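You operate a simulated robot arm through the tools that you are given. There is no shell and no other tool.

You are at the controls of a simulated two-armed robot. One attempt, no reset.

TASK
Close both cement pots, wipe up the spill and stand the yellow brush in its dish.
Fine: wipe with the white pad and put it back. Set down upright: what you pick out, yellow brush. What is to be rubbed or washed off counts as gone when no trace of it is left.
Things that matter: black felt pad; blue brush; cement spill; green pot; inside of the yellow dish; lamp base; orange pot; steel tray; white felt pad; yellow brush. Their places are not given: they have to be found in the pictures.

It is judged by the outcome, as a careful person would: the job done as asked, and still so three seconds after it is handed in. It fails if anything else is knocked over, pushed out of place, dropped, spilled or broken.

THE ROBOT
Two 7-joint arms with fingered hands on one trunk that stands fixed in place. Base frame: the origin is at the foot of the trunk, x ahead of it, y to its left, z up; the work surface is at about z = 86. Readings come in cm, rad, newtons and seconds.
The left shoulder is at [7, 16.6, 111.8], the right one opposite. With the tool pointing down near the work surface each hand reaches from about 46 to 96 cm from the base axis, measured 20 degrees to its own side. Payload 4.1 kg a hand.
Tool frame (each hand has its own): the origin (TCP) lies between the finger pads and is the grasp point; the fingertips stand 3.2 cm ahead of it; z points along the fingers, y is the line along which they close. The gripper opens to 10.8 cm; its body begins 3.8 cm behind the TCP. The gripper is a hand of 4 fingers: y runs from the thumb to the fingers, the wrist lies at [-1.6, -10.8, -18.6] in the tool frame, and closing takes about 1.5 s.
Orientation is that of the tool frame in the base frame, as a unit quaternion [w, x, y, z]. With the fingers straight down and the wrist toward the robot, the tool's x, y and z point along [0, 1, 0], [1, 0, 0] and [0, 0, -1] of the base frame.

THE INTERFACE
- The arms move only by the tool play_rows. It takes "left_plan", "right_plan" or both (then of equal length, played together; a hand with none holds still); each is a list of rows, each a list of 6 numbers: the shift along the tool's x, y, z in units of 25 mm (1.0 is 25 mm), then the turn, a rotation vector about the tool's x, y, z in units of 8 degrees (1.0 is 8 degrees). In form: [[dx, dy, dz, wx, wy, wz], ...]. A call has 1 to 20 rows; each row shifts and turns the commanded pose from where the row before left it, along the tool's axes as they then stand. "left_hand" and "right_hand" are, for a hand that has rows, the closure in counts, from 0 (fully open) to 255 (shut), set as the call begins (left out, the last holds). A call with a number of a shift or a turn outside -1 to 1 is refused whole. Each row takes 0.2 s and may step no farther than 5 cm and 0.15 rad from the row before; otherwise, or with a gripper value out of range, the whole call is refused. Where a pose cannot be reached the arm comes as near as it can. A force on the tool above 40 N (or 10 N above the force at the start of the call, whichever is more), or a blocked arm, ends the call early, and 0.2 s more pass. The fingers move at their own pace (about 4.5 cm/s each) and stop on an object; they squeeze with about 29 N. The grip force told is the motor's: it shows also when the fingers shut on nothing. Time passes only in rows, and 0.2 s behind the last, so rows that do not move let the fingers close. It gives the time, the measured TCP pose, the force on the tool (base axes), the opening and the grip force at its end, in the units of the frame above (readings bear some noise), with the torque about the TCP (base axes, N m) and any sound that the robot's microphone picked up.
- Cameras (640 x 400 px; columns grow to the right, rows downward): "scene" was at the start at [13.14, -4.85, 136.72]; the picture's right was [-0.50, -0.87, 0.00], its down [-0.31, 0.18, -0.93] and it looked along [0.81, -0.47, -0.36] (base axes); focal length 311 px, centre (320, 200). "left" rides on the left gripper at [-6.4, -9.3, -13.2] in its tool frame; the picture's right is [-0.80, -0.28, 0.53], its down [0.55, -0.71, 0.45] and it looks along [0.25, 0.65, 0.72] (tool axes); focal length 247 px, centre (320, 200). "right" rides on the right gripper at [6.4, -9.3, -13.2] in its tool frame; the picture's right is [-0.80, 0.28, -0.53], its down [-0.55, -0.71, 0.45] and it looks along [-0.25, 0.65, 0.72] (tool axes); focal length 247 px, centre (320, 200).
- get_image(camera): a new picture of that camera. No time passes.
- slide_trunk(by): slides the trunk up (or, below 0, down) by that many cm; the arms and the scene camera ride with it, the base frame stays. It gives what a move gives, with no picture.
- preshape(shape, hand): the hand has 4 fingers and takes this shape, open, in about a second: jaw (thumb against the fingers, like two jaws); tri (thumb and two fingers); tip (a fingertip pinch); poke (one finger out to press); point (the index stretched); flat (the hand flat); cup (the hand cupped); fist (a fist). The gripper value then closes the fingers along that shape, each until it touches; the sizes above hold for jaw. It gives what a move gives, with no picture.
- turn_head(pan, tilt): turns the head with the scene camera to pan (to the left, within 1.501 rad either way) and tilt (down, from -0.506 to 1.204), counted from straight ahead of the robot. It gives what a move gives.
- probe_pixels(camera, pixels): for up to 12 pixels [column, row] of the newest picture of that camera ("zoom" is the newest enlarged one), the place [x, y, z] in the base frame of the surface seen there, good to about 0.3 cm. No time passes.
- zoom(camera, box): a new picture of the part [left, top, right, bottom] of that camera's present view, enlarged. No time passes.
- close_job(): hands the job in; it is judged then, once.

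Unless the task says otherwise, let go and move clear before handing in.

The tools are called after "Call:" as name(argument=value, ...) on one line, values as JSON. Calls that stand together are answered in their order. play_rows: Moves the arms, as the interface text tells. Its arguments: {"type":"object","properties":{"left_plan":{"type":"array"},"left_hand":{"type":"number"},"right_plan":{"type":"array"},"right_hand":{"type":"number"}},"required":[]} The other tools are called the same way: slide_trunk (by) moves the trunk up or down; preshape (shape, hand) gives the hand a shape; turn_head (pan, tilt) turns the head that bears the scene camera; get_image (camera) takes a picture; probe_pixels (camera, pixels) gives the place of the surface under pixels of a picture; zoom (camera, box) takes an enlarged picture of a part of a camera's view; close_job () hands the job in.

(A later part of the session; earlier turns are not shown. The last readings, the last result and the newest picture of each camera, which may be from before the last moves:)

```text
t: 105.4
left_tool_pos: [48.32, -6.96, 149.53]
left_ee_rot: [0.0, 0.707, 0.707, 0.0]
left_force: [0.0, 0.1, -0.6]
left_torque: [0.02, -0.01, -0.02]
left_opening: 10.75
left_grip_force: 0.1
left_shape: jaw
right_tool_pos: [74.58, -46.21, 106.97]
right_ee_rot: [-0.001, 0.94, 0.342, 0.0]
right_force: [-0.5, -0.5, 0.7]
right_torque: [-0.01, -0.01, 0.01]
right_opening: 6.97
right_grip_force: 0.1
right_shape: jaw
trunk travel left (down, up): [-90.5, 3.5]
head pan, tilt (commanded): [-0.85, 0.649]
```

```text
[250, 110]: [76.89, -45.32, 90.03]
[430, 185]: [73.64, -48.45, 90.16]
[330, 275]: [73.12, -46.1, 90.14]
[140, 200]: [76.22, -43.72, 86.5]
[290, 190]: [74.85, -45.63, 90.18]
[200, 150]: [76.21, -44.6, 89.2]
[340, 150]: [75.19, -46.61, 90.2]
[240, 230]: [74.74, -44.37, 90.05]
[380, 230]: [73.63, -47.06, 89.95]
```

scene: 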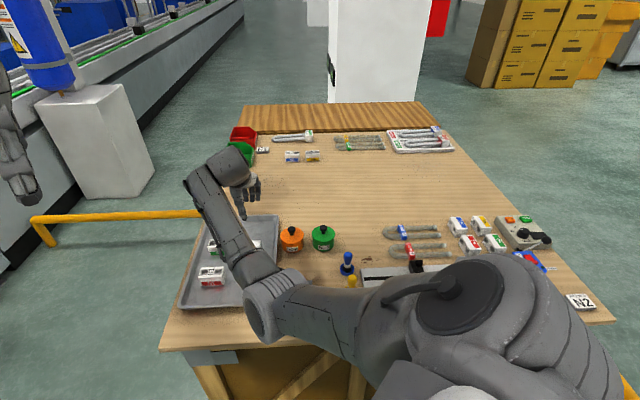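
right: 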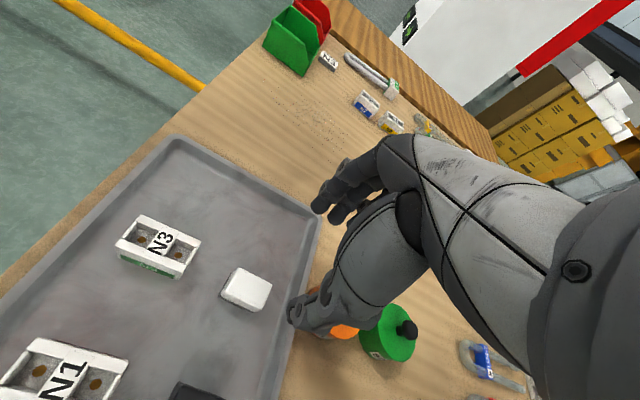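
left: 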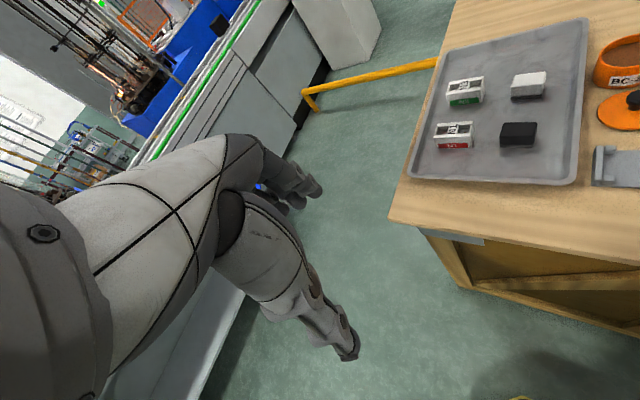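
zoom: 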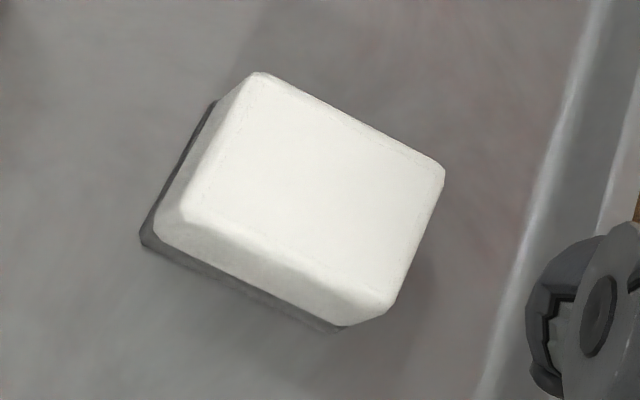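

Pad centre ≈(74.65,-46.2), matching the TCP. I descend to z≈94.

Call:
play_rows(right_plan=[[0, 0, 0.7, 0, 0, 0], [0, 0, 0.9, 0, 0, 0], [0, 0, 0.9, 0, 0, 0], [0, 0, 0.9, 0, 0, 0], [0, 0, 0.9, 0, 0, 0], [0, 0, 0.9, 0, 0, 0], [0, 0, 0, 0, 0, 0]])

Call:
get_image(camera="scene")

Call:
zoom(camera="right", box=[200, 160, 400, 360])

Call:
probe_pixels(camera="scene", pixels=[[270, 300], [255, 280], [245, 260], [235, 240], [265, 320], [255, 300], [250, 290]])

```text
t: 107.0
left_tool_pos: [48.13, -6.92, 149.56]
left_ee_rot: [0.0, 0.707, 0.708, 0.0]
left_force: [0.0, 0.3, -0.6]
left_torque: [-0.03, 0.0, 0.04]
left_opening: 10.76
left_grip_force: 0.1
left_shape: jaw
right_tool_pos: [74.65, -46.11, 94.05]
right_ee_rot: [0.0, 0.94, 0.342, 0.0]
right_force: [0.5, 0.0, -0.1]
right_torque: [0.02, 0.03, 0.01]
right_opening: 6.98
right_grip_force: 0.0
right_shape: jaw
trunk travel left (down, up): [-90.5, 3.5]
head pan, tilt (commanded): [-0.85, 0.649]
```

```text
taken
```

scene: 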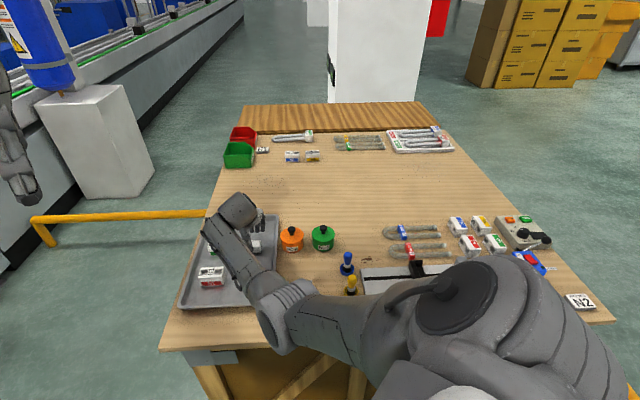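

```text
2.00 times, centred on (300, 260) of right
```

zoom: 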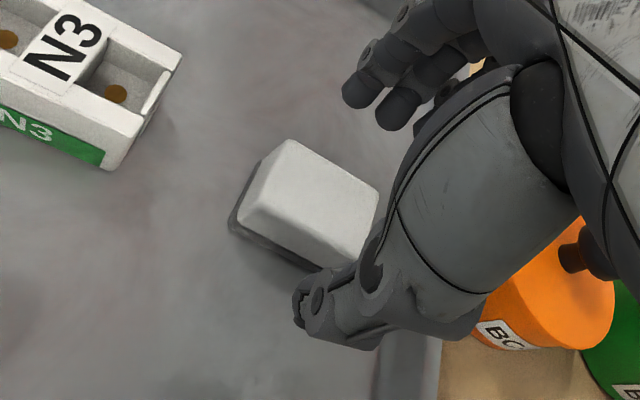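

```text
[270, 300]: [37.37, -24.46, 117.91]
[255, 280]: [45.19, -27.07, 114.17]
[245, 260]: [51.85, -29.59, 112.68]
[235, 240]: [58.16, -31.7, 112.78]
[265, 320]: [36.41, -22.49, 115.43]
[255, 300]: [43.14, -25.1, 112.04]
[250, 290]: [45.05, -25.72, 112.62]
```

Clear of everything. I descend to z≈90.6 around the pad and close.

Call:
play_rows(right_plan=[[0, 0, 0.5, 0, 0, 0], [0, 0, 0.5, 0, 0, 0], [0, 0, 0.36, 0, 0, 0], [0, 0, 0, 0, 0, 0]])

Call:
zoom(camera="right", box=[200, 160, 400, 360])

Call:
zoom(camera="scene", box=[210, 200, 290, 270])

```text
t: 108.0
left_tool_pos: [48.2, -6.94, 149.54]
left_ee_rot: [-0.001, 0.707, 0.708, 0.0]
left_force: [-0.4, 0.5, 0.3]
left_torque: [-0.01, -0.02, -0.05]
left_opening: 10.78
left_grip_force: 0.0
left_shape: jaw
right_tool_pos: [74.72, -46.22, 90.71]
right_ee_rot: [0.0, 0.94, 0.342, 0.0]
right_force: [0.0, 0.9, 0.2]
right_torque: [0.03, 0.0, -0.02]
right_opening: 6.96
right_grip_force: 0.0
right_shape: jaw
trunk travel left (down, up): [-90.5, 3.5]
head pan, tilt (commanded): [-0.85, 0.649]
```

```text
2.00 times, centred on (300, 260) of right
```

zoom: 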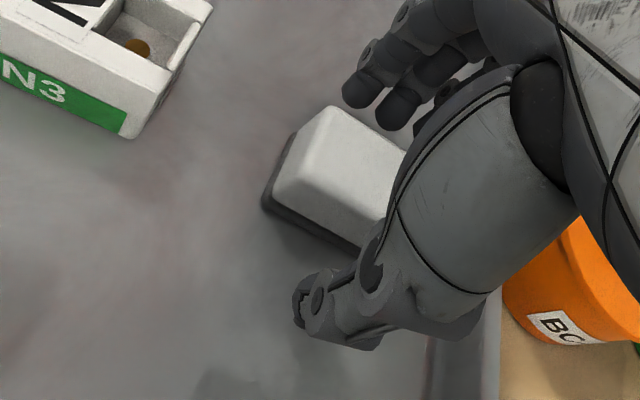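

```text
5.71 times, centred on (250, 235) of scene
```

zoom: 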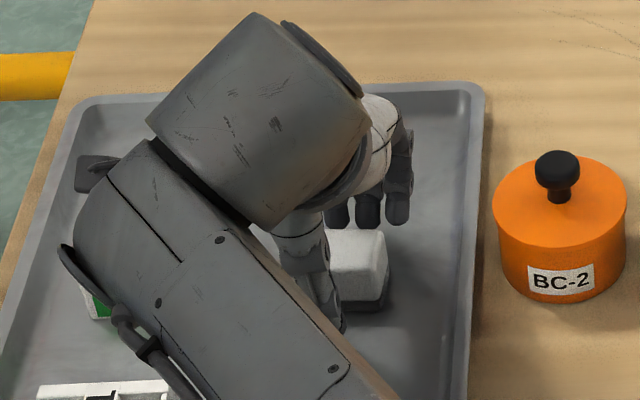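

The pad lies between thumb and fingers. I close on it.

Call:
play_rows(right_plan=[[0, 0, 0, 0, 0, 0], [0, 0, 0, 0, 0, 0], [0, 0, 0, 0, 0, 0], [0, 0, 0, 0, 0, 0], [0, 0, 0, 0, 0, 0], [0, 0, 0, 0, 0, 0], [0, 0, 0, 0, 0, 0], [0, 0, 0, 0, 0, 0]], right_hand=255)

Call:
zoom(camera="right", box=[200, 160, 400, 360])

Call:
play_rows(right_plan=[[0, 0, -0.2, 0, 0, 0], [0, 0, -0.4, 0, 0, 0], [0, 0, -0.6, 0, 0, 0], [0, 0, 0, 0, 0, 0]])

Call:
zoom(camera="right", box=[200, 160, 400, 360])

Call:
zoom(camera="scene", box=[210, 200, 290, 270])

```text
t: 109.8
left_tool_pos: [48.22, -6.94, 149.51]
left_ee_rot: [0.001, 0.706, 0.708, -0.001]
left_force: [-0.4, -0.2, -0.1]
left_torque: [0.01, 0.02, 0.0]
left_opening: 10.75
left_grip_force: 0.1
left_shape: jaw
right_tool_pos: [74.64, -45.98, 90.66]
right_ee_rot: [0.0, 0.94, 0.342, 0.001]
right_force: [-0.2, 0.0, -0.6]
right_torque: [-0.01, -0.01, -0.03]
right_opening: 2.86
right_grip_force: 29.6
right_shape: jaw
trunk travel left (down, up): [-90.5, 3.5]
head pan, tilt (commanded): [-0.85, 0.649]
```

```text
2.00 times, centred on (300, 260) of right
```

zoom: 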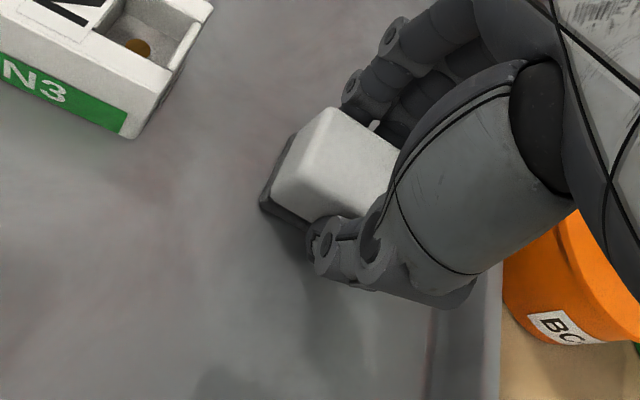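

```text
t: 110.8
left_tool_pos: [48.17, -6.98, 149.54]
left_ee_rot: [0.0, 0.706, 0.708, 0.0]
left_force: [0.1, 0.3, 0.1]
left_torque: [0.05, -0.01, -0.02]
left_opening: 10.76
left_grip_force: 0.0
left_shape: jaw
right_tool_pos: [74.75, -46.17, 93.81]
right_ee_rot: [0.0, 0.94, 0.341, 0.001]
right_force: [0.5, 0.4, -0.8]
right_torque: [0.02, 0.01, 0.03]
right_opening: 2.88
right_grip_force: 28.6
right_shape: jaw
trunk travel left (down, up): [-90.5, 3.5]
head pan, tilt (commanded): [-0.85, 0.649]
```

```text
2.00 times, centred on (300, 260) of right
```

zoom: 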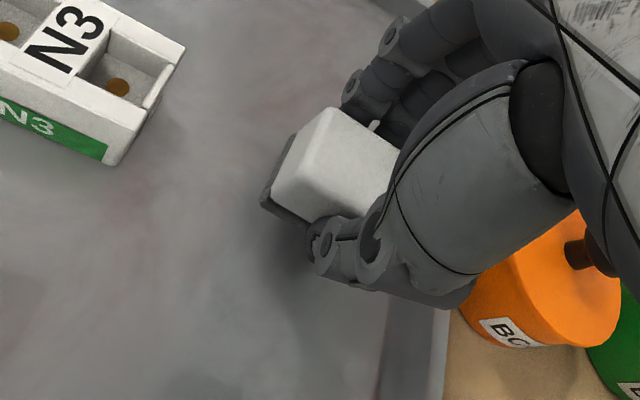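

```text
5.71 times, centred on (250, 235) of scene
```

zoom: 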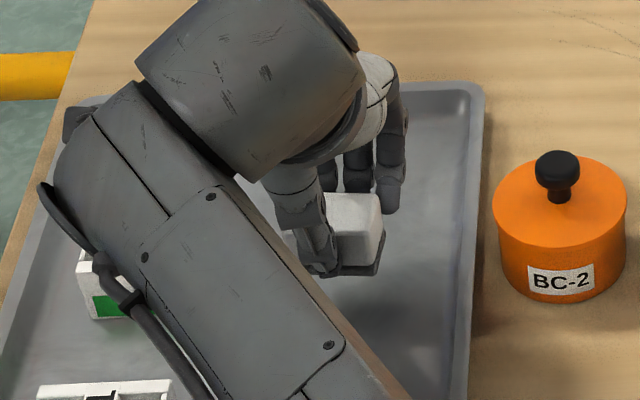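

The pad is lifted level. Now I zoom on the spill to plan the wipe.

Call:
zoom(camera="scene", box=[350, 245, 400, 280])

Call:
probe_pixels(camera="zoom", pixels=[[100, 150], [130, 200], [200, 200], [260, 200], [300, 190], [360, 210], [150, 130], [250, 130], [60, 250], [300, 250], [400, 200], [150, 280]])

```text
11.43 times, centred on (375, 262) of scene
```

zoom: 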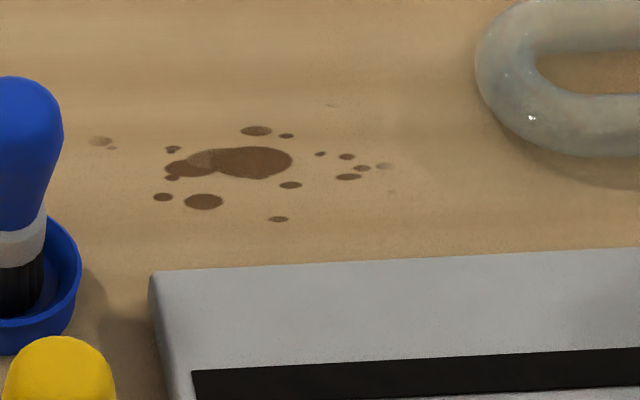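

```text
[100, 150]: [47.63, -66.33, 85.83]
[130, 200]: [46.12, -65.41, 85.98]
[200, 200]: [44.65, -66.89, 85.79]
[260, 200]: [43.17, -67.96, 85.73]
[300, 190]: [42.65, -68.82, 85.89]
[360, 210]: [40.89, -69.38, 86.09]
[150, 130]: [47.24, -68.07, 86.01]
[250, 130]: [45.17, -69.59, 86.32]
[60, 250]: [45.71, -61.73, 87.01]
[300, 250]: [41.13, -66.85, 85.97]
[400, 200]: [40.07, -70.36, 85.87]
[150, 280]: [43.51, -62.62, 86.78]
```

The spill spans roughly a strip about 10 cm long (zoom x 85–395). I also check the near U-tube end and plate edge positions before moving.

Call:
probe_pixels(camera="zoom", pixels=[[480, 60], [485, 85], [500, 115], [530, 140], [560, 150], [300, 262], [400, 257], [200, 268], [152, 275], [332, 105], [392, 192], [385, 166]])

Call:
play_rows(right_plan=[[0, 0, -0.5, 0, 0, 0], [0, 0, -0.9, 0, 0, 0], [0, 0, -0.9, 0, 0, 0], [0, 0, -0.9, 0, 0, 0], [0, 0, -0.9, 0, 0, 0], [0, 0, 0, 0, 0, 0]])

```text
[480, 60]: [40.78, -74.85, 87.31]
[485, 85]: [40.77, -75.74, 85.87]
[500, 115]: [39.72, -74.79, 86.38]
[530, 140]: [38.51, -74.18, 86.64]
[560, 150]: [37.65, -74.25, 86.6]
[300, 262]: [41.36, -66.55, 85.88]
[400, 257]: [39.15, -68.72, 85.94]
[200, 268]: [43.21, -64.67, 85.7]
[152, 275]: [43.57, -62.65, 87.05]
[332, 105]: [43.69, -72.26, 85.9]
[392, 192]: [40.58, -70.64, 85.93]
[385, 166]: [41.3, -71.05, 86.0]
```

```text
t: 112.2
left_tool_pos: [48.16, -7.02, 149.62]
left_ee_rot: [0.0, 0.706, 0.708, 0.0]
left_force: [-0.4, -0.6, -0.2]
left_torque: [-0.04, 0.0, 0.02]
left_opening: 10.75
left_grip_force: 0.1
left_shape: jaw
right_tool_pos: [74.71, -46.28, 103.95]
right_ee_rot: [0.0, 0.94, 0.342, 0.0]
right_force: [0.3, 0.5, -0.5]
right_torque: [0.0, 0.01, 0.01]
right_opening: 2.85
right_grip_force: 29.4
right_shape: jaw
trunk travel left (down, up): [-90.5, 3.5]
head pan, tilt (commanded): [-0.85, 0.649]
```

Clearances known. I carry the pad high across to above the left end of the spill.

Call:
play_rows(right_plan=[[-0.6, -0.03, 0, 0, 0, 0], [-0.95, -0.03, 0, 0, 0, 0], [-0.95, -0.03, 0, 0, 0, 0], [-0.95, -0.03, 0, 0, 0, 0], [-0.95, -0.03, 0, 0, 0, 0], [-0.95, -0.03, 0, 0, 0, 0], [-0.95, -0.03, 0, 0, 0, 0], [-0.95, -0.03, 0, 0, 0, 0], [-0.95, -0.03, 0, 0, 0, 0], [-0.95, -0.03, 0, 0, 0, 0], [-0.95, -0.03, 0, 0, 0, 0], [-0.95, -0.03, 0, 0, 0, 0], [-0.95, -0.03, 0, 0, 0, 0], [-0.95, -0.03, 0, 0, 0, 0], [-0.95, -0.02, 0, 0, 0, 0], [-0.04, 0, 0, 0, 0, 0], [0, 0, 0, 0, 0, 0]])

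Call:
get_image(camera="scene")

Call:
get_image(camera="right")

```text
t: 115.8
left_tool_pos: [48.19, -7.07, 149.62]
left_ee_rot: [0.0, 0.707, 0.708, 0.0]
left_force: [0.6, -0.4, 0.1]
left_torque: [0.0, 0.01, 0.02]
left_opening: 10.76
left_grip_force: 0.0
left_shape: jaw
right_tool_pos: [47.16, -67.79, 103.97]
right_ee_rot: [0.0, 0.94, 0.342, 0.0]
right_force: [0.7, 0.1, 0.2]
right_torque: [0.02, -0.01, 0.02]
right_opening: 2.84
right_grip_force: 29.1
right_shape: jaw
trunk travel left (down, up): [-90.5, 3.5]
head pan, tilt (commanded): [-0.85, 0.649]
```

```text
taken
```

scene: 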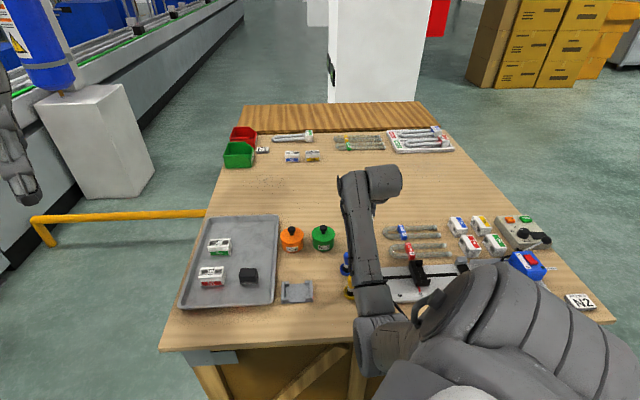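

```text
taken
```

right: 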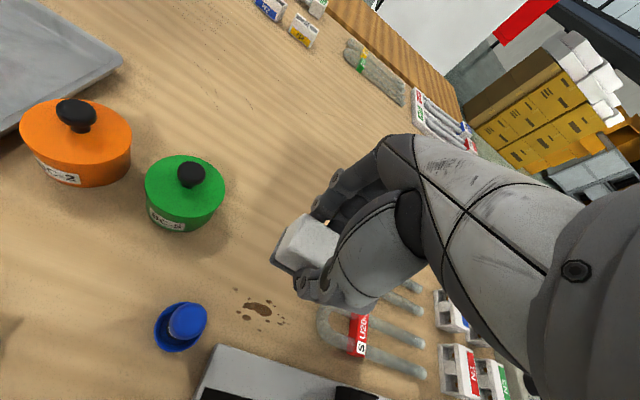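

At (47.16,-67.8), above the spill's left end. I check the elbow height over the brushes before lowering.

Call:
probe_pixels(camera="scene", pixels=[[370, 300], [362, 260], [380, 330], [360, 230], [390, 350], [352, 290], [350, 275], [362, 345]])

Call:
probe_pixels(camera="right", pixels=[[240, 290], [243, 317], [258, 308], [272, 318], [280, 318], [246, 296], [262, 293], [268, 322], [285, 325]])

Call:
zoom(camera="right", box=[220, 275, 300, 340])

```text
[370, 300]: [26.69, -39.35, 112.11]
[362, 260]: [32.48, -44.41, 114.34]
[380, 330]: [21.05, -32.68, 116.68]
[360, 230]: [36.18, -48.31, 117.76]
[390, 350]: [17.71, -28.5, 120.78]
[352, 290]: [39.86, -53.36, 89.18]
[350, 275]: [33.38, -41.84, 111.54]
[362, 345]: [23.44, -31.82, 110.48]
```

```text
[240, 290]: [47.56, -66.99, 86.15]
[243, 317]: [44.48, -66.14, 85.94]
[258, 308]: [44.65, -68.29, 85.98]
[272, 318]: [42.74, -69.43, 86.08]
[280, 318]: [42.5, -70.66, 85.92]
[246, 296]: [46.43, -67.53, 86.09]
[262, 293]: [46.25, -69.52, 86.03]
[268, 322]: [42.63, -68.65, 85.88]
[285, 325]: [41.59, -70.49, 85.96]
```

```text
6.15 times, centred on (260, 308) of right
```

zoom: 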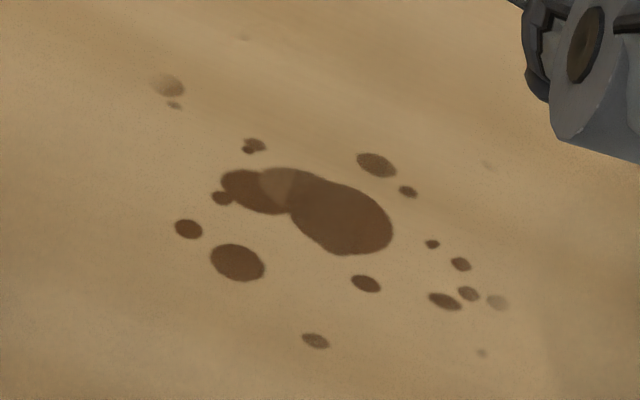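

This top view shows every droplet. I probe the outermost ones to set the wipe limits.

Call:
probe_pixels(camera="zoom", pixels=[[155, 82], [174, 104], [243, 37], [487, 165], [505, 302], [482, 352], [316, 345], [188, 235], [376, 160], [410, 188], [237, 275], [444, 305]])

```text
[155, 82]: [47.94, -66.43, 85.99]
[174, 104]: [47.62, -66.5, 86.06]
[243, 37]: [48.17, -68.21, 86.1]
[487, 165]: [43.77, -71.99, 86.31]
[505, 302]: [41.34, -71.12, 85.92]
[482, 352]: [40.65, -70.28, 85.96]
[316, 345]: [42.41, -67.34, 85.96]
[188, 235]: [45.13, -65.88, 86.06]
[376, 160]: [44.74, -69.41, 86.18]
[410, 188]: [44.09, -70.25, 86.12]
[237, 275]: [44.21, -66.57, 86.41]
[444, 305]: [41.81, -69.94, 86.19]
```

The spill lies within a≈78.6–83.5 and l≈−5.6…−14.5 (table frame). I lower the pad to just above the table at the left end.

Call:
play_rows(right_plan=[[0, 0, 0.8, 0, 0, 0], [0, 0, 0.95, 0, 0, 0], [0, 0, 0.95, 0, 0, 0], [0, 0, 0.95, 0, 0, 0], [0, 0, 0.95, 0, 0, 0], [0, 0, 0.6, 0, 0, 0], [0, 0, 0, 0, 0, 0]])

Call:
play_rows(right_plan=[[0, 0, 0.12, 0, 0, 0], [0, 0, 0.08, 0, 0, 0], [0, 0, 0, 0, 0, 0]])

Call:
get_image(camera="scene")

Call:
get_image(camera="right")

```text
t: 117.4
left_tool_pos: [48.32, -7.08, 149.54]
left_ee_rot: [0.0, 0.706, 0.708, -0.001]
left_force: [-0.3, -0.1, 0.5]
left_torque: [-0.01, 0.01, 0.0]
left_opening: 10.75
left_grip_force: 0.1
left_shape: jaw
right_tool_pos: [47.0, -67.73, 91.18]
right_ee_rot: [0.0, 0.94, 0.342, 0.0]
right_force: [-0.6, -0.7, -1.0]
right_torque: [0.02, 0.01, -0.01]
right_opening: 2.84
right_grip_force: 29.0
right_shape: jaw
trunk travel left (down, up): [-90.5, 3.5]
head pan, tilt (commanded): [-0.85, 0.649]
```

```text
t: 118.2
left_tool_pos: [48.21, -7.06, 149.63]
left_ee_rot: [0.001, 0.706, 0.708, 0.0]
left_force: [0.8, -0.2, 1.0]
left_torque: [-0.02, 0.02, -0.02]
left_opening: 10.79
left_grip_force: 0.0
left_shape: jaw
right_tool_pos: [47.05, -67.8, 90.56]
right_ee_rot: [0.0, 0.94, 0.342, 0.0]
right_force: [-0.9, 0.7, -0.5]
right_torque: [0.01, -0.03, -0.04]
right_opening: 2.85
right_grip_force: 28.9
right_shape: jaw
trunk travel left (down, up): [-90.5, 3.5]
head pan, tilt (commanded): [-0.85, 0.649]
```

```text
taken
```

scene: 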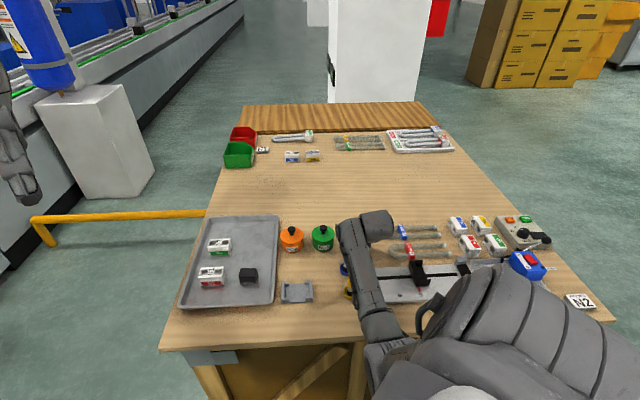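

```text
taken
```

right: 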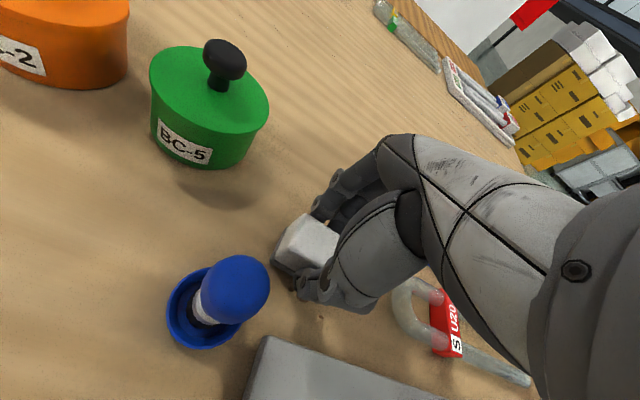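

I check the forearm's height over the brushes again, then press down.

Call:
probe_pixels(camera="scene", pixels=[[370, 300], [362, 270], [355, 245], [380, 330], [390, 350], [372, 345], [365, 320], [352, 275]])

Call:
zoom(camera="scene", box=[320, 230, 420, 360])

```text
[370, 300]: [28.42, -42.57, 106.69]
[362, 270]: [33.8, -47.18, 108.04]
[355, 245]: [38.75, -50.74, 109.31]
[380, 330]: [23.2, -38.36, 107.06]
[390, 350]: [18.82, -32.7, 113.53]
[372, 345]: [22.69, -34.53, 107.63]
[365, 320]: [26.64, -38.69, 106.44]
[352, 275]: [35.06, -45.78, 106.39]
```

```text
3.08 times, centred on (370, 295) of scene
```

zoom: 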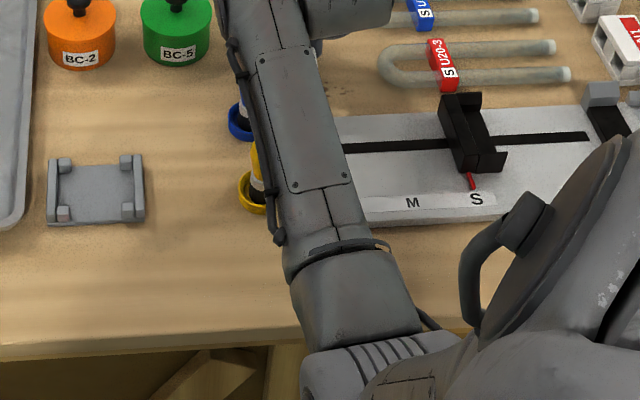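

Clearance is fine (forearm underside ≈98 over 94 brush tops). I lower to contact with light pressure.

Call:
play_rows(right_plan=[[0, 0, 0.08, 0, 0, 0], [0, 0, 0, 0, 0, 0]])

Call:
play_rows(right_plan=[[0, 0, 0.08, 0, 0, 0], [0, 0, 0, 0, 0, 0]])

```text
t: 118.8
left_tool_pos: [48.15, -7.0, 149.61]
left_ee_rot: [0.0, 0.707, 0.708, -0.001]
left_force: [-0.2, -0.1, 0.3]
left_torque: [-0.01, -0.03, 0.02]
left_opening: 10.74
left_grip_force: 0.0
left_shape: jaw
right_tool_pos: [47.05, -67.68, 90.2]
right_ee_rot: [-0.001, 0.94, 0.343, 0.001]
right_force: [-0.8, -0.4, 0.5]
right_torque: [-0.02, -0.03, -0.01]
right_opening: 2.86
right_grip_force: 29.1
right_shape: jaw
trunk travel left (down, up): [-90.5, 3.5]
head pan, tilt (commanded): [-0.85, 0.649]
```

```text
t: 119.4
left_tool_pos: [48.07, -7.04, 149.65]
left_ee_rot: [0.001, 0.707, 0.707, 0.0]
left_force: [0.3, 0.2, -0.3]
left_torque: [-0.02, -0.05, 0.01]
left_opening: 10.79
left_grip_force: 0.1
left_shape: jaw
right_tool_pos: [47.09, -67.69, 90.06]
right_ee_rot: [0.0, 0.94, 0.342, 0.001]
right_force: [-1.1, -1.6, 7.0]
right_torque: [-0.04, 0.02, -0.01]
right_opening: 2.88
right_grip_force: 29.3
right_shape: jaw
trunk travel left (down, up): [-90.5, 3.5]
head pan, tilt (commanded): [-0.85, 0.649]
```

7 N contact. I wipe along −l (right) by 5 cm on the upper lane, then back.

Call:
play_rows(right_plan=[[-0.2, 0, 0, 0, 0, 0], [-0.2, 0, 0, 0, 0, 0], [-0.2, 0, 0, 0, 0, 0], [-0.2, 0, 0, 0, 0, 0], [-0.2, 0, 0, 0, 0, 0], [-0.2, 0, 0, 0, 0, 0], [-0.2, 0, 0, 0, 0, 0], [-0.2, 0, 0, 0, 0, 0], [-0.2, 0, 0, 0, 0, 0], [-0.2, 0, 0, 0, 0, 0], [0, 0, 0, 0, 0, 0]])

Call:
get_image(camera="right")

Call:
zoom(camera="scene", box=[340, 230, 420, 290])

```text
t: 121.8
left_tool_pos: [48.1, -6.74, 149.62]
left_ee_rot: [0.001, 0.707, 0.708, 0.0]
left_force: [0.5, 0.9, 0.6]
left_torque: [0.01, 0.02, -0.02]
left_opening: 10.76
left_grip_force: 0.1
left_shape: jaw
right_tool_pos: [43.2, -70.81, 90.18]
right_ee_rot: [0.001, 0.94, 0.342, 0.0]
right_force: [2.8, 0.9, 9.8]
right_torque: [0.02, -0.05, -0.02]
right_opening: 2.89
right_grip_force: 29.1
right_shape: jaw
trunk travel left (down, up): [-90.5, 3.5]
head pan, tilt (commanded): [-0.85, 0.649]
```

```text
taken
```

right: 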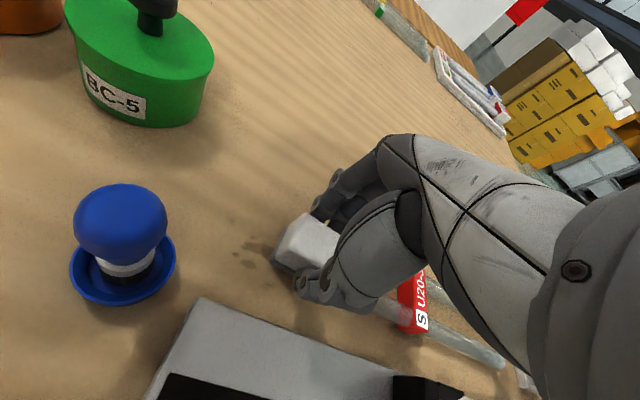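

```text
6.67 times, centred on (380, 260) of scene
```

zoom: 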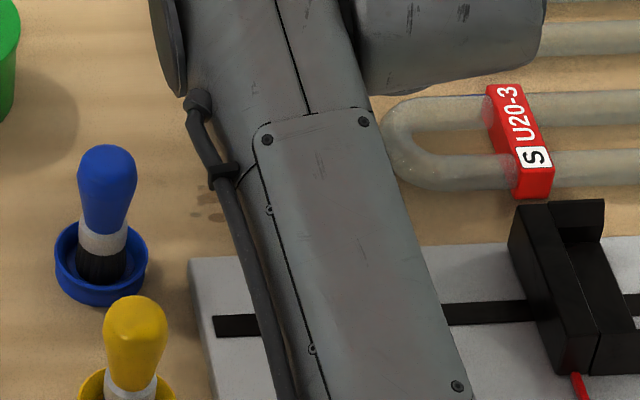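

The stain is fading where wiped (faint marks at (240,230)–(265,265)). I continue with back-and-forth strokes, gradually moving to the nearer lane.

Call:
play_rows(right_plan=[[0.25, 0, 0, 0, 0, 0], [0.25, 0, 0, 0, 0, 0], [0.25, 0, 0, 0, 0, 0], [0.25, 0, 0, 0, 0, 0], [0.25, 0, 0, 0, 0, 0], [0.25, 0, 0, 0, 0, 0], [0.25, 0, 0, 0, 0, 0], [0.25, 0, 0, 0, 0, 0], [0, -0.2, 0, 0, 0, 0], [-0.25, 0, 0, 0, 0, 0], [-0.25, 0, 0, 0, 0, 0], [-0.25, 0, 0, 0, 0, 0], [-0.25, 0, 0, 0, 0, 0], [-0.25, 0, 0, 0, 0, 0], [-0.25, 0, 0, 0, 0, 0], [-0.25, 0, 0, 0, 0, 0], [-0.25, 0, 0, 0, 0, 0], [0, 0, 0, 0, 0, 0]])

Call:
play_rows(right_plan=[[0, -0.2, 0, 0, 0, 0], [0.25, 0, 0, 0, 0, 0], [0.25, 0, 0, 0, 0, 0], [0.25, 0, 0, 0, 0, 0], [0.25, 0, 0, 0, 0, 0], [0.25, 0, 0, 0, 0, 0], [0.25, 0, 0, 0, 0, 0], [0.25, 0, 0, 0, 0, 0], [0.25, 0, 0, 0, 0, 0], [0, -0.2, 0, 0, 0, 0], [-0.25, 0, 0, 0, 0, 0], [-0.25, 0, 0, 0, 0, 0], [-0.25, 0, 0, 0, 0, 0], [-0.25, 0, 0, 0, 0, 0], [-0.25, 0, 0, 0, 0, 0], [-0.25, 0, 0, 0, 0, 0], [-0.25, 0, 0, 0, 0, 0], [-0.25, 0, 0, 0, 0, 0], [0, 0, 0, 0, 0, 0]])

Call:
get_image(camera="right")

```text
t: 125.6
left_tool_pos: [48.19, -6.75, 149.59]
left_ee_rot: [0.0, 0.706, 0.708, -0.001]
left_force: [-0.4, -0.1, -0.2]
left_torque: [-0.03, 0.01, -0.02]
left_opening: 10.78
left_grip_force: 0.2
left_shape: jaw
right_tool_pos: [42.99, -70.46, 90.26]
right_ee_rot: [0.001, 0.94, 0.342, 0.0]
right_force: [3.4, 1.8, 11.3]
right_torque: [0.04, -0.08, 0.01]
right_opening: 2.93
right_grip_force: 29.0
right_shape: jaw
trunk travel left (down, up): [-90.5, 3.5]
head pan, tilt (commanded): [-0.85, 0.649]
```

```text
t: 129.6
left_tool_pos: [48.16, -6.71, 149.48]
left_ee_rot: [0.001, 0.707, 0.708, -0.001]
left_force: [-0.1, 0.6, -0.2]
left_torque: [-0.02, 0.02, 0.0]
left_opening: 10.74
left_grip_force: 0.0
left_shape: jaw
right_tool_pos: [42.14, -69.53, 90.24]
right_ee_rot: [0.001, 0.94, 0.342, 0.0]
right_force: [2.1, 1.9, 10.3]
right_torque: [0.02, -0.09, -0.01]
right_opening: 2.94
right_grip_force: 28.7
right_shape: jaw
trunk travel left (down, up): [-90.5, 3.5]
head pan, tilt (commanded): [-0.85, 0.649]
```

```text
taken
```

right: 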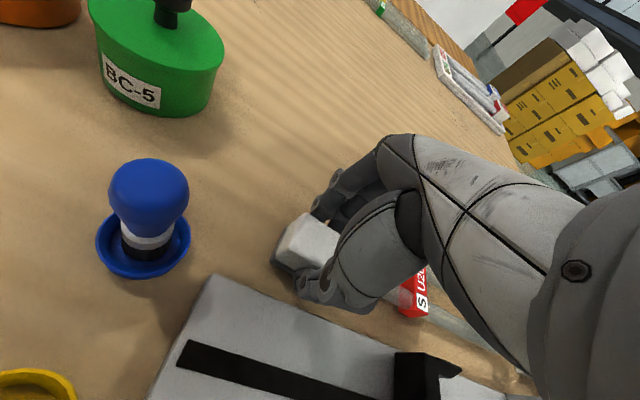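

Most of it is gone. I run further strokes on the nearest lane (a≈80.1), then return over the upper lane.

Call:
play_rows(right_plan=[[0, -0.12, 0, 0, 0, 0], [0.25, 0, 0, 0, 0, 0], [0.25, 0, 0, 0, 0, 0], [0.25, 0, 0, 0, 0, 0], [0.25, 0, 0, 0, 0, 0], [0.25, 0, 0, 0, 0, 0], [0.25, 0, 0, 0, 0, 0], [0.25, 0, 0, 0, 0, 0], [0.25, 0, 0, 0, 0, 0], [0, 0, 0, 0, 0, 0], [-0.25, 0, 0, 0, 0, 0], [-0.25, 0, 0, 0, 0, 0], [-0.25, 0, 0, 0, 0, 0], [-0.25, 0, 0, 0, 0, 0], [-0.25, 0, 0, 0, 0, 0], [-0.25, 0, 0, 0, 0, 0], [-0.25, 0, 0, 0, 0, 0], [-0.25, 0, 0, 0, 0, 0], [0, 0, 0, 0, 0, 0]])

Call:
play_rows(right_plan=[[0.25, 0, 0, 0, 0, 0], [0.25, 0, 0, 0, 0, 0], [0.25, 0, 0, 0, 0, 0], [0.25, 0, 0, 0, 0, 0], [0.25, 0, 0, 0, 0, 0], [0.25, 0, 0, 0, 0, 0], [0.25, 0, 0, 0, 0, 0], [0.25, 0, 0, 0, 0, 0], [0, 0.3, 0, 0, 0, 0], [-0.25, 0, 0, 0, 0, 0], [-0.25, 0, 0, 0, 0, 0], [-0.25, 0, 0, 0, 0, 0], [-0.25, 0, 0, 0, 0, 0], [-0.25, 0, 0, 0, 0, 0], [-0.25, 0, 0, 0, 0, 0], [-0.25, 0, 0, 0, 0, 0], [-0.25, 0, 0, 0, 0, 0], [0, 0.3, 0, 0, 0, 0], [0, 0, 0, 0, 0, 0]])

Call:
play_rows(right_plan=[[0.25, 0, 0, 0, 0, 0], [0.25, 0, 0, 0, 0, 0], [0.25, 0, 0, 0, 0, 0], [0.25, 0, 0, 0, 0, 0], [0.25, 0, 0, 0, 0, 0], [0.25, 0, 0, 0, 0, 0], [0.25, 0, 0, 0, 0, 0], [0.25, 0, 0, 0, 0, 0], [0, 0.25, 0, 0, 0, 0], [-0.25, 0, 0, 0, 0, 0], [-0.25, 0, 0, 0, 0, 0], [-0.25, 0, 0, 0, 0, 0], [-0.25, 0, 0, 0, 0, 0], [-0.25, 0, 0, 0, 0, 0], [-0.25, 0, 0, 0, 0, 0], [-0.25, 0, 0, 0, 0, 0], [-0.25, 0, 0, 0, 0, 0], [0, 0, 0, 0, 0, 0]])

Call:
get_image(camera="right")

```text
t: 133.6
left_tool_pos: [48.1, -6.71, 149.61]
left_ee_rot: [0.001, 0.706, 0.708, -0.001]
left_force: [-0.1, -0.5, -0.2]
left_torque: [-0.02, -0.01, 0.0]
left_opening: 10.76
left_grip_force: 0.1
left_shape: jaw
right_tool_pos: [42.1, -69.32, 90.15]
right_ee_rot: [0.0, 0.94, 0.342, -0.001]
right_force: [4.0, 2.1, 12.4]
right_torque: [0.04, -0.09, 0.05]
right_opening: 2.93
right_grip_force: 28.7
right_shape: jaw
trunk travel left (down, up): [-90.5, 3.5]
head pan, tilt (commanded): [-0.85, 0.649]
```

```text
t: 137.6
left_tool_pos: [48.02, -6.78, 149.63]
left_ee_rot: [0.0, 0.707, 0.707, -0.001]
left_force: [-0.2, 0.2, 0.1]
left_torque: [0.01, 0.02, -0.04]
left_opening: 10.76
left_grip_force: 0.1
left_shape: jaw
right_tool_pos: [42.94, -70.61, 90.18]
right_ee_rot: [0.0, 0.94, 0.342, 0.0]
right_force: [-1.4, 0.8, 6.0]
right_torque: [0.04, 0.08, 0.02]
right_opening: 2.95
right_grip_force: 29.3
right_shape: jaw
trunk travel left (down, up): [-90.5, 3.5]
head pan, tilt (commanded): [-0.85, 0.649]
```

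```text
t: 141.4
left_tool_pos: [48.11, -6.7, 149.57]
left_ee_rot: [0.001, 0.707, 0.707, -0.001]
left_force: [0.6, 0.3, -0.4]
left_torque: [0.01, 0.03, 0.02]
left_opening: 10.78
left_grip_force: 0.1
left_shape: jaw
right_tool_pos: [43.4, -71.05, 90.32]
right_ee_rot: [0.001, 0.939, 0.343, -0.001]
right_force: [3.2, 3.1, 11.4]
right_torque: [0.04, -0.06, -0.01]
right_opening: 2.93
right_grip_force: 29.0
right_shape: jaw
trunk travel left (down, up): [-90.5, 3.5]
head pan, tilt (commanded): [-0.85, 0.649]
```

```text
taken
```

right: 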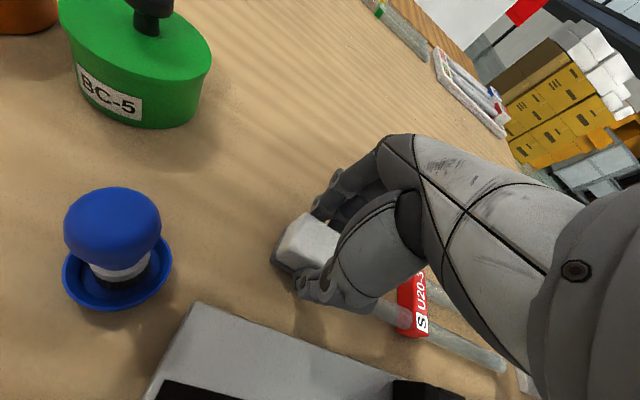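

I lift the pad and inspect the wiped area.

Call:
play_rows(right_plan=[[0, 0, -0.5, 0, 0, 0], [0, 0, -0.9, 0, 0, 0], [0, 0, -0.9, 0, 0, 0], [0, 0, -0.9, 0, 0, 0], [0, 0, -0.9, 0, 0, 0], [0, 0, -0.9, 0, 0, 0], [0.9, 0.2, -0.4, 0, 0, 0], [0.9, 0.2, 0, 0, 0, 0], [0, 0, 0, 0, 0, 0]])

Call:
get_image(camera="right")

Call:
zoom(camera="right", box=[220, 275, 300, 340])

Call:
zoom(camera="scene", box=[340, 235, 420, 290])

```text
t: 143.4
left_tool_pos: [48.14, -7.01, 149.57]
left_ee_rot: [0.0, 0.706, 0.708, 0.001]
left_force: [-0.1, 0.4, -0.3]
left_torque: [0.0, -0.02, 0.0]
left_opening: 10.77
left_grip_force: 0.1
left_shape: jaw
right_tool_pos: [47.46, -69.06, 103.56]
right_ee_rot: [0.0, 0.94, 0.342, 0.0]
right_force: [-0.6, -0.1, -1.4]
right_torque: [0.0, -0.01, 0.01]
right_opening: 2.93
right_grip_force: 28.9
right_shape: jaw
trunk travel left (down, up): [-90.5, 3.5]
head pan, tilt (commanded): [-0.85, 0.649]
```

```text
taken
```

right: 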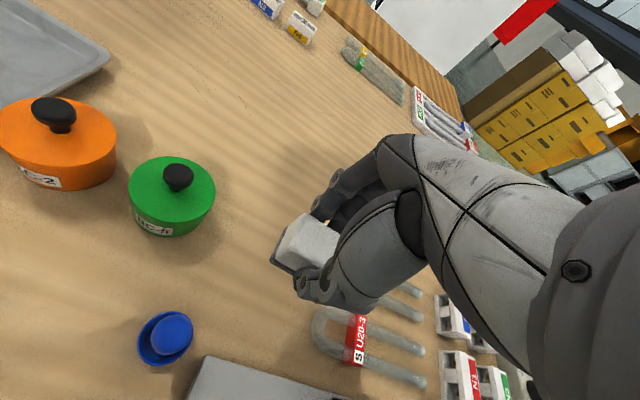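

```text
6.15 times, centred on (260, 308) of right
```

zoom: 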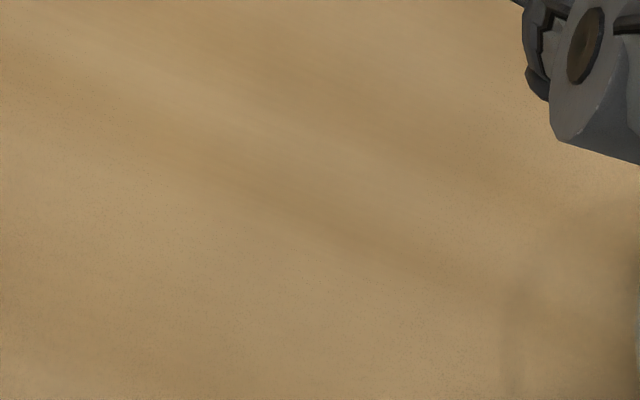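

```text
7.27 times, centred on (380, 262) of scene
```

zoom: 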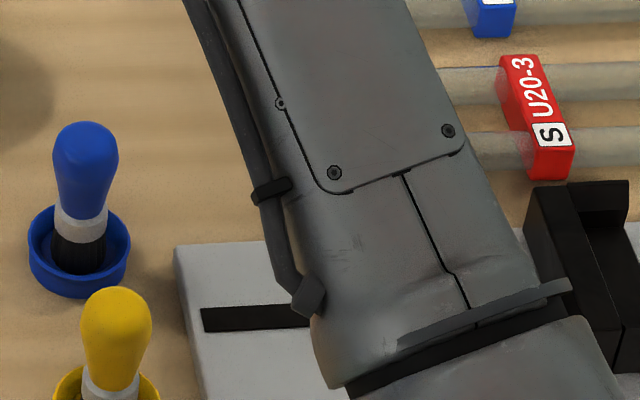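

The zoomed region appears clean. I check adjacent parts of the old spill area with more zooms.

Call:
zoom(camera="right", box=[180, 270, 280, 340])

Call:
zoom(camera="right", box=[230, 290, 330, 370])

Call:
probe_pixels(camera="right", pixels=[[220, 300], [250, 300], [280, 300], [230, 330], [260, 330], [290, 330], [240, 350], [270, 350], [300, 310], [310, 320]])

```text
5.71 times, centred on (230, 305) of right
```

zoom: 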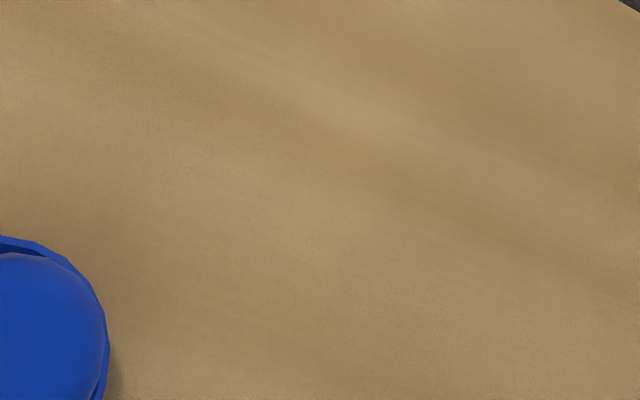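

```text
5.00 times, centred on (280, 330) of right
```

zoom: 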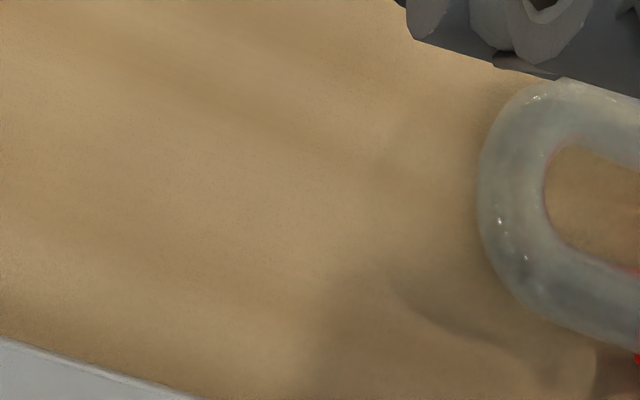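

```text
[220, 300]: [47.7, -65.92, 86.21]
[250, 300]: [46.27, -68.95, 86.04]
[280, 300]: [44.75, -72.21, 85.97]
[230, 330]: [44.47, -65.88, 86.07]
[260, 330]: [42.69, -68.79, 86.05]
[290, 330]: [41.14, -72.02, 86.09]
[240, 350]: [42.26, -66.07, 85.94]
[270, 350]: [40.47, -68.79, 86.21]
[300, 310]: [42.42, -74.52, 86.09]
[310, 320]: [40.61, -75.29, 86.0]
```

The table is clean there. Now I check the pad's pose in the grip before returning it.

Call:
zoom(camera="right", box=[200, 160, 400, 360])

Call:
play_rows(right_plan=[[0.6, 0, 0, 0, 0, 0], [0.95, 0, 0, 0, 0, 0], [0.95, 0, 0, 0, 0, 0], [0.95, 0, 0, 0, 0, 0], [0.95, 0, 0, 0, 0, 0], [0.95, 0, 0, 0, 0, 0], [0.95, 0, 0, 0, 0, 0], [0.95, 0, 0, 0, 0, 0], [0.95, 0, 0, 0, 0, 0], [0.95, 0, 0, 0, 0, 0], [0.95, 0, 0, 0, 0, 0], [0.95, 0, 0, 0, 0, 0], [0.95, 0, 0, 0, 0, 0], [0.95, 0, 0, 0, 0, 0], [0.95, 0, 0, 0, 0, 0], [0.3, 0, 0, 0, 0, 0], [0, 0, 0, 0, 0, 0]])

Call:
get_image(camera="scene")

Call:
get_image(camera="right")

```text
2.00 times, centred on (300, 260) of right
```

zoom: 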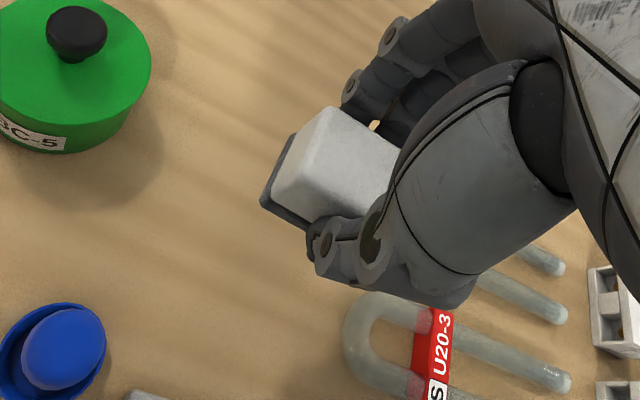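

```text
t: 147.0
left_tool_pos: [48.27, -7.02, 149.64]
left_ee_rot: [0.0, 0.706, 0.708, 0.0]
left_force: [-0.7, 0.5, 0.3]
left_torque: [0.0, -0.01, 0.02]
left_opening: 10.75
left_grip_force: 0.0
left_shape: jaw
right_tool_pos: [74.7, -46.12, 103.45]
right_ee_rot: [0.001, 0.94, 0.342, 0.0]
right_force: [0.5, 0.0, -1.1]
right_torque: [-0.03, 0.0, 0.0]
right_opening: 2.91
right_grip_force: 29.0
right_shape: jaw
trunk travel left (down, up): [-90.5, 3.5]
head pan, tilt (commanded): [-0.85, 0.649]
```

```text
taken
```

scene: 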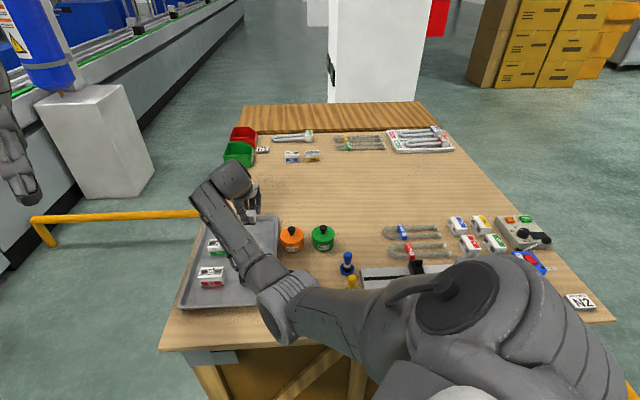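

```text
taken
```

right: 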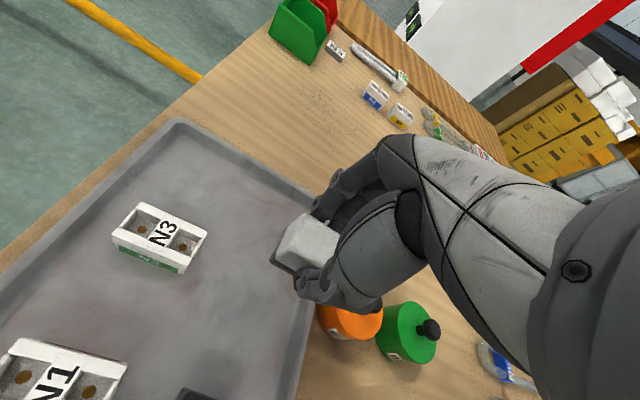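

The arm is now off the spill area, and the TCP is back over the pad's old place. I check the spill area from the scene camera before setting the pad down.

Call:
zoom(camera="scene", box=[350, 245, 400, 280])

Call:
zoom(camera="scene", box=[355, 250, 387, 270])

```text
11.43 times, centred on (375, 262) of scene
```

zoom: 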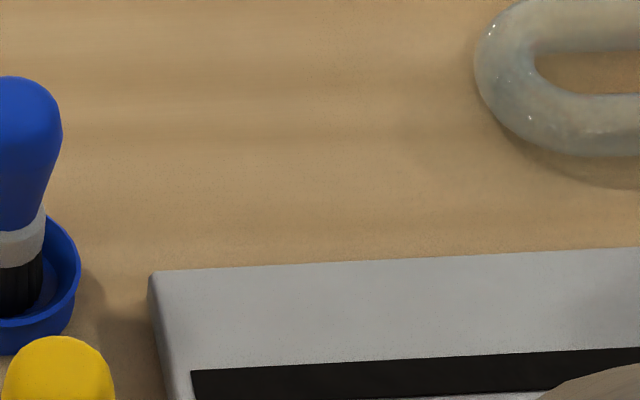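

```text
16.00 times, centred on (371, 260) of scene
```

zoom: 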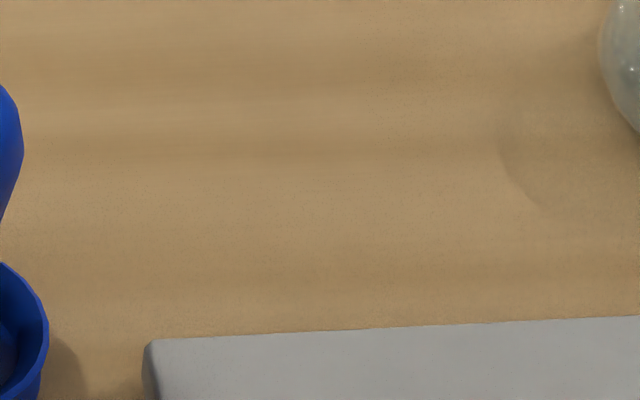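

No trace of the spill remains, and the tube and plate are where they were. I lower the pad back to its place in the tray.

Call:
play_rows(right_plan=[[0, 0, 0.7, 0, 0, 0], [0, 0, 0.9, 0, 0, 0], [0, 0, 0.9, 0, 0, 0], [0, 0, 0.9, 0, 0, 0], [0, 0, 0.8, 0, 0, 0], [0, 0, 0.5, 0, 0, 0], [0, 0, 0, 0, 0, 0]])

Call:
play_rows(right_plan=[[0, 0, 0.16, 0, 0, 0], [0, 0, 0.12, 0, 0, 0], [0, 0, 0, 0, 0, 0]])

Call:
zoom(camera="right", box=[200, 160, 400, 360])

```text
t: 148.6
left_tool_pos: [48.22, -6.9, 149.58]
left_ee_rot: [0.001, 0.707, 0.707, 0.0]
left_force: [0.2, -0.7, -0.7]
left_torque: [0.01, 0.01, -0.01]
left_opening: 10.79
left_grip_force: 0.0
left_shape: jaw
right_tool_pos: [74.85, -46.14, 91.83]
right_ee_rot: [0.0, 0.94, 0.342, 0.0]
right_force: [-0.7, 0.5, -0.5]
right_torque: [0.02, 0.02, -0.01]
right_opening: 2.93
right_grip_force: 28.4
right_shape: jaw
trunk travel left (down, up): [-90.5, 3.5]
head pan, tilt (commanded): [-0.85, 0.649]
```

```text
t: 149.4
left_tool_pos: [48.27, -6.96, 149.51]
left_ee_rot: [0.001, 0.707, 0.707, 0.0]
left_force: [0.0, 0.5, 0.8]
left_torque: [-0.01, 0.01, 0.02]
left_opening: 10.76
left_grip_force: 0.0
left_shape: jaw
right_tool_pos: [74.82, -46.32, 91.22]
right_ee_rot: [0.0, 0.94, 0.341, 0.0]
right_force: [-0.2, -0.1, -0.5]
right_torque: [-0.01, 0.02, 0.0]
right_opening: 2.91
right_grip_force: 29.3
right_shape: jaw
trunk travel left (down, up): [-90.5, 3.5]
head pan, tilt (commanded): [-0.85, 0.649]
```

```text
2.00 times, centred on (300, 260) of right
```

zoom: 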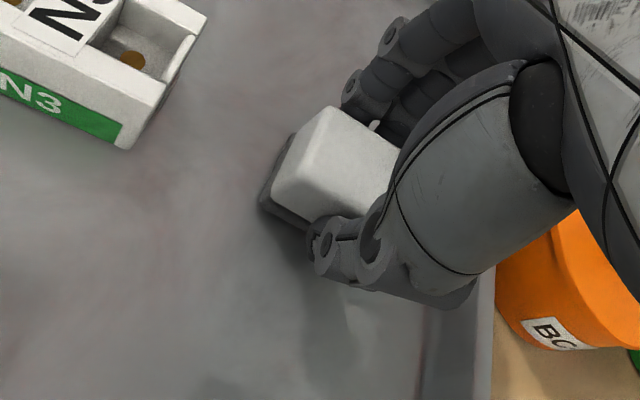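

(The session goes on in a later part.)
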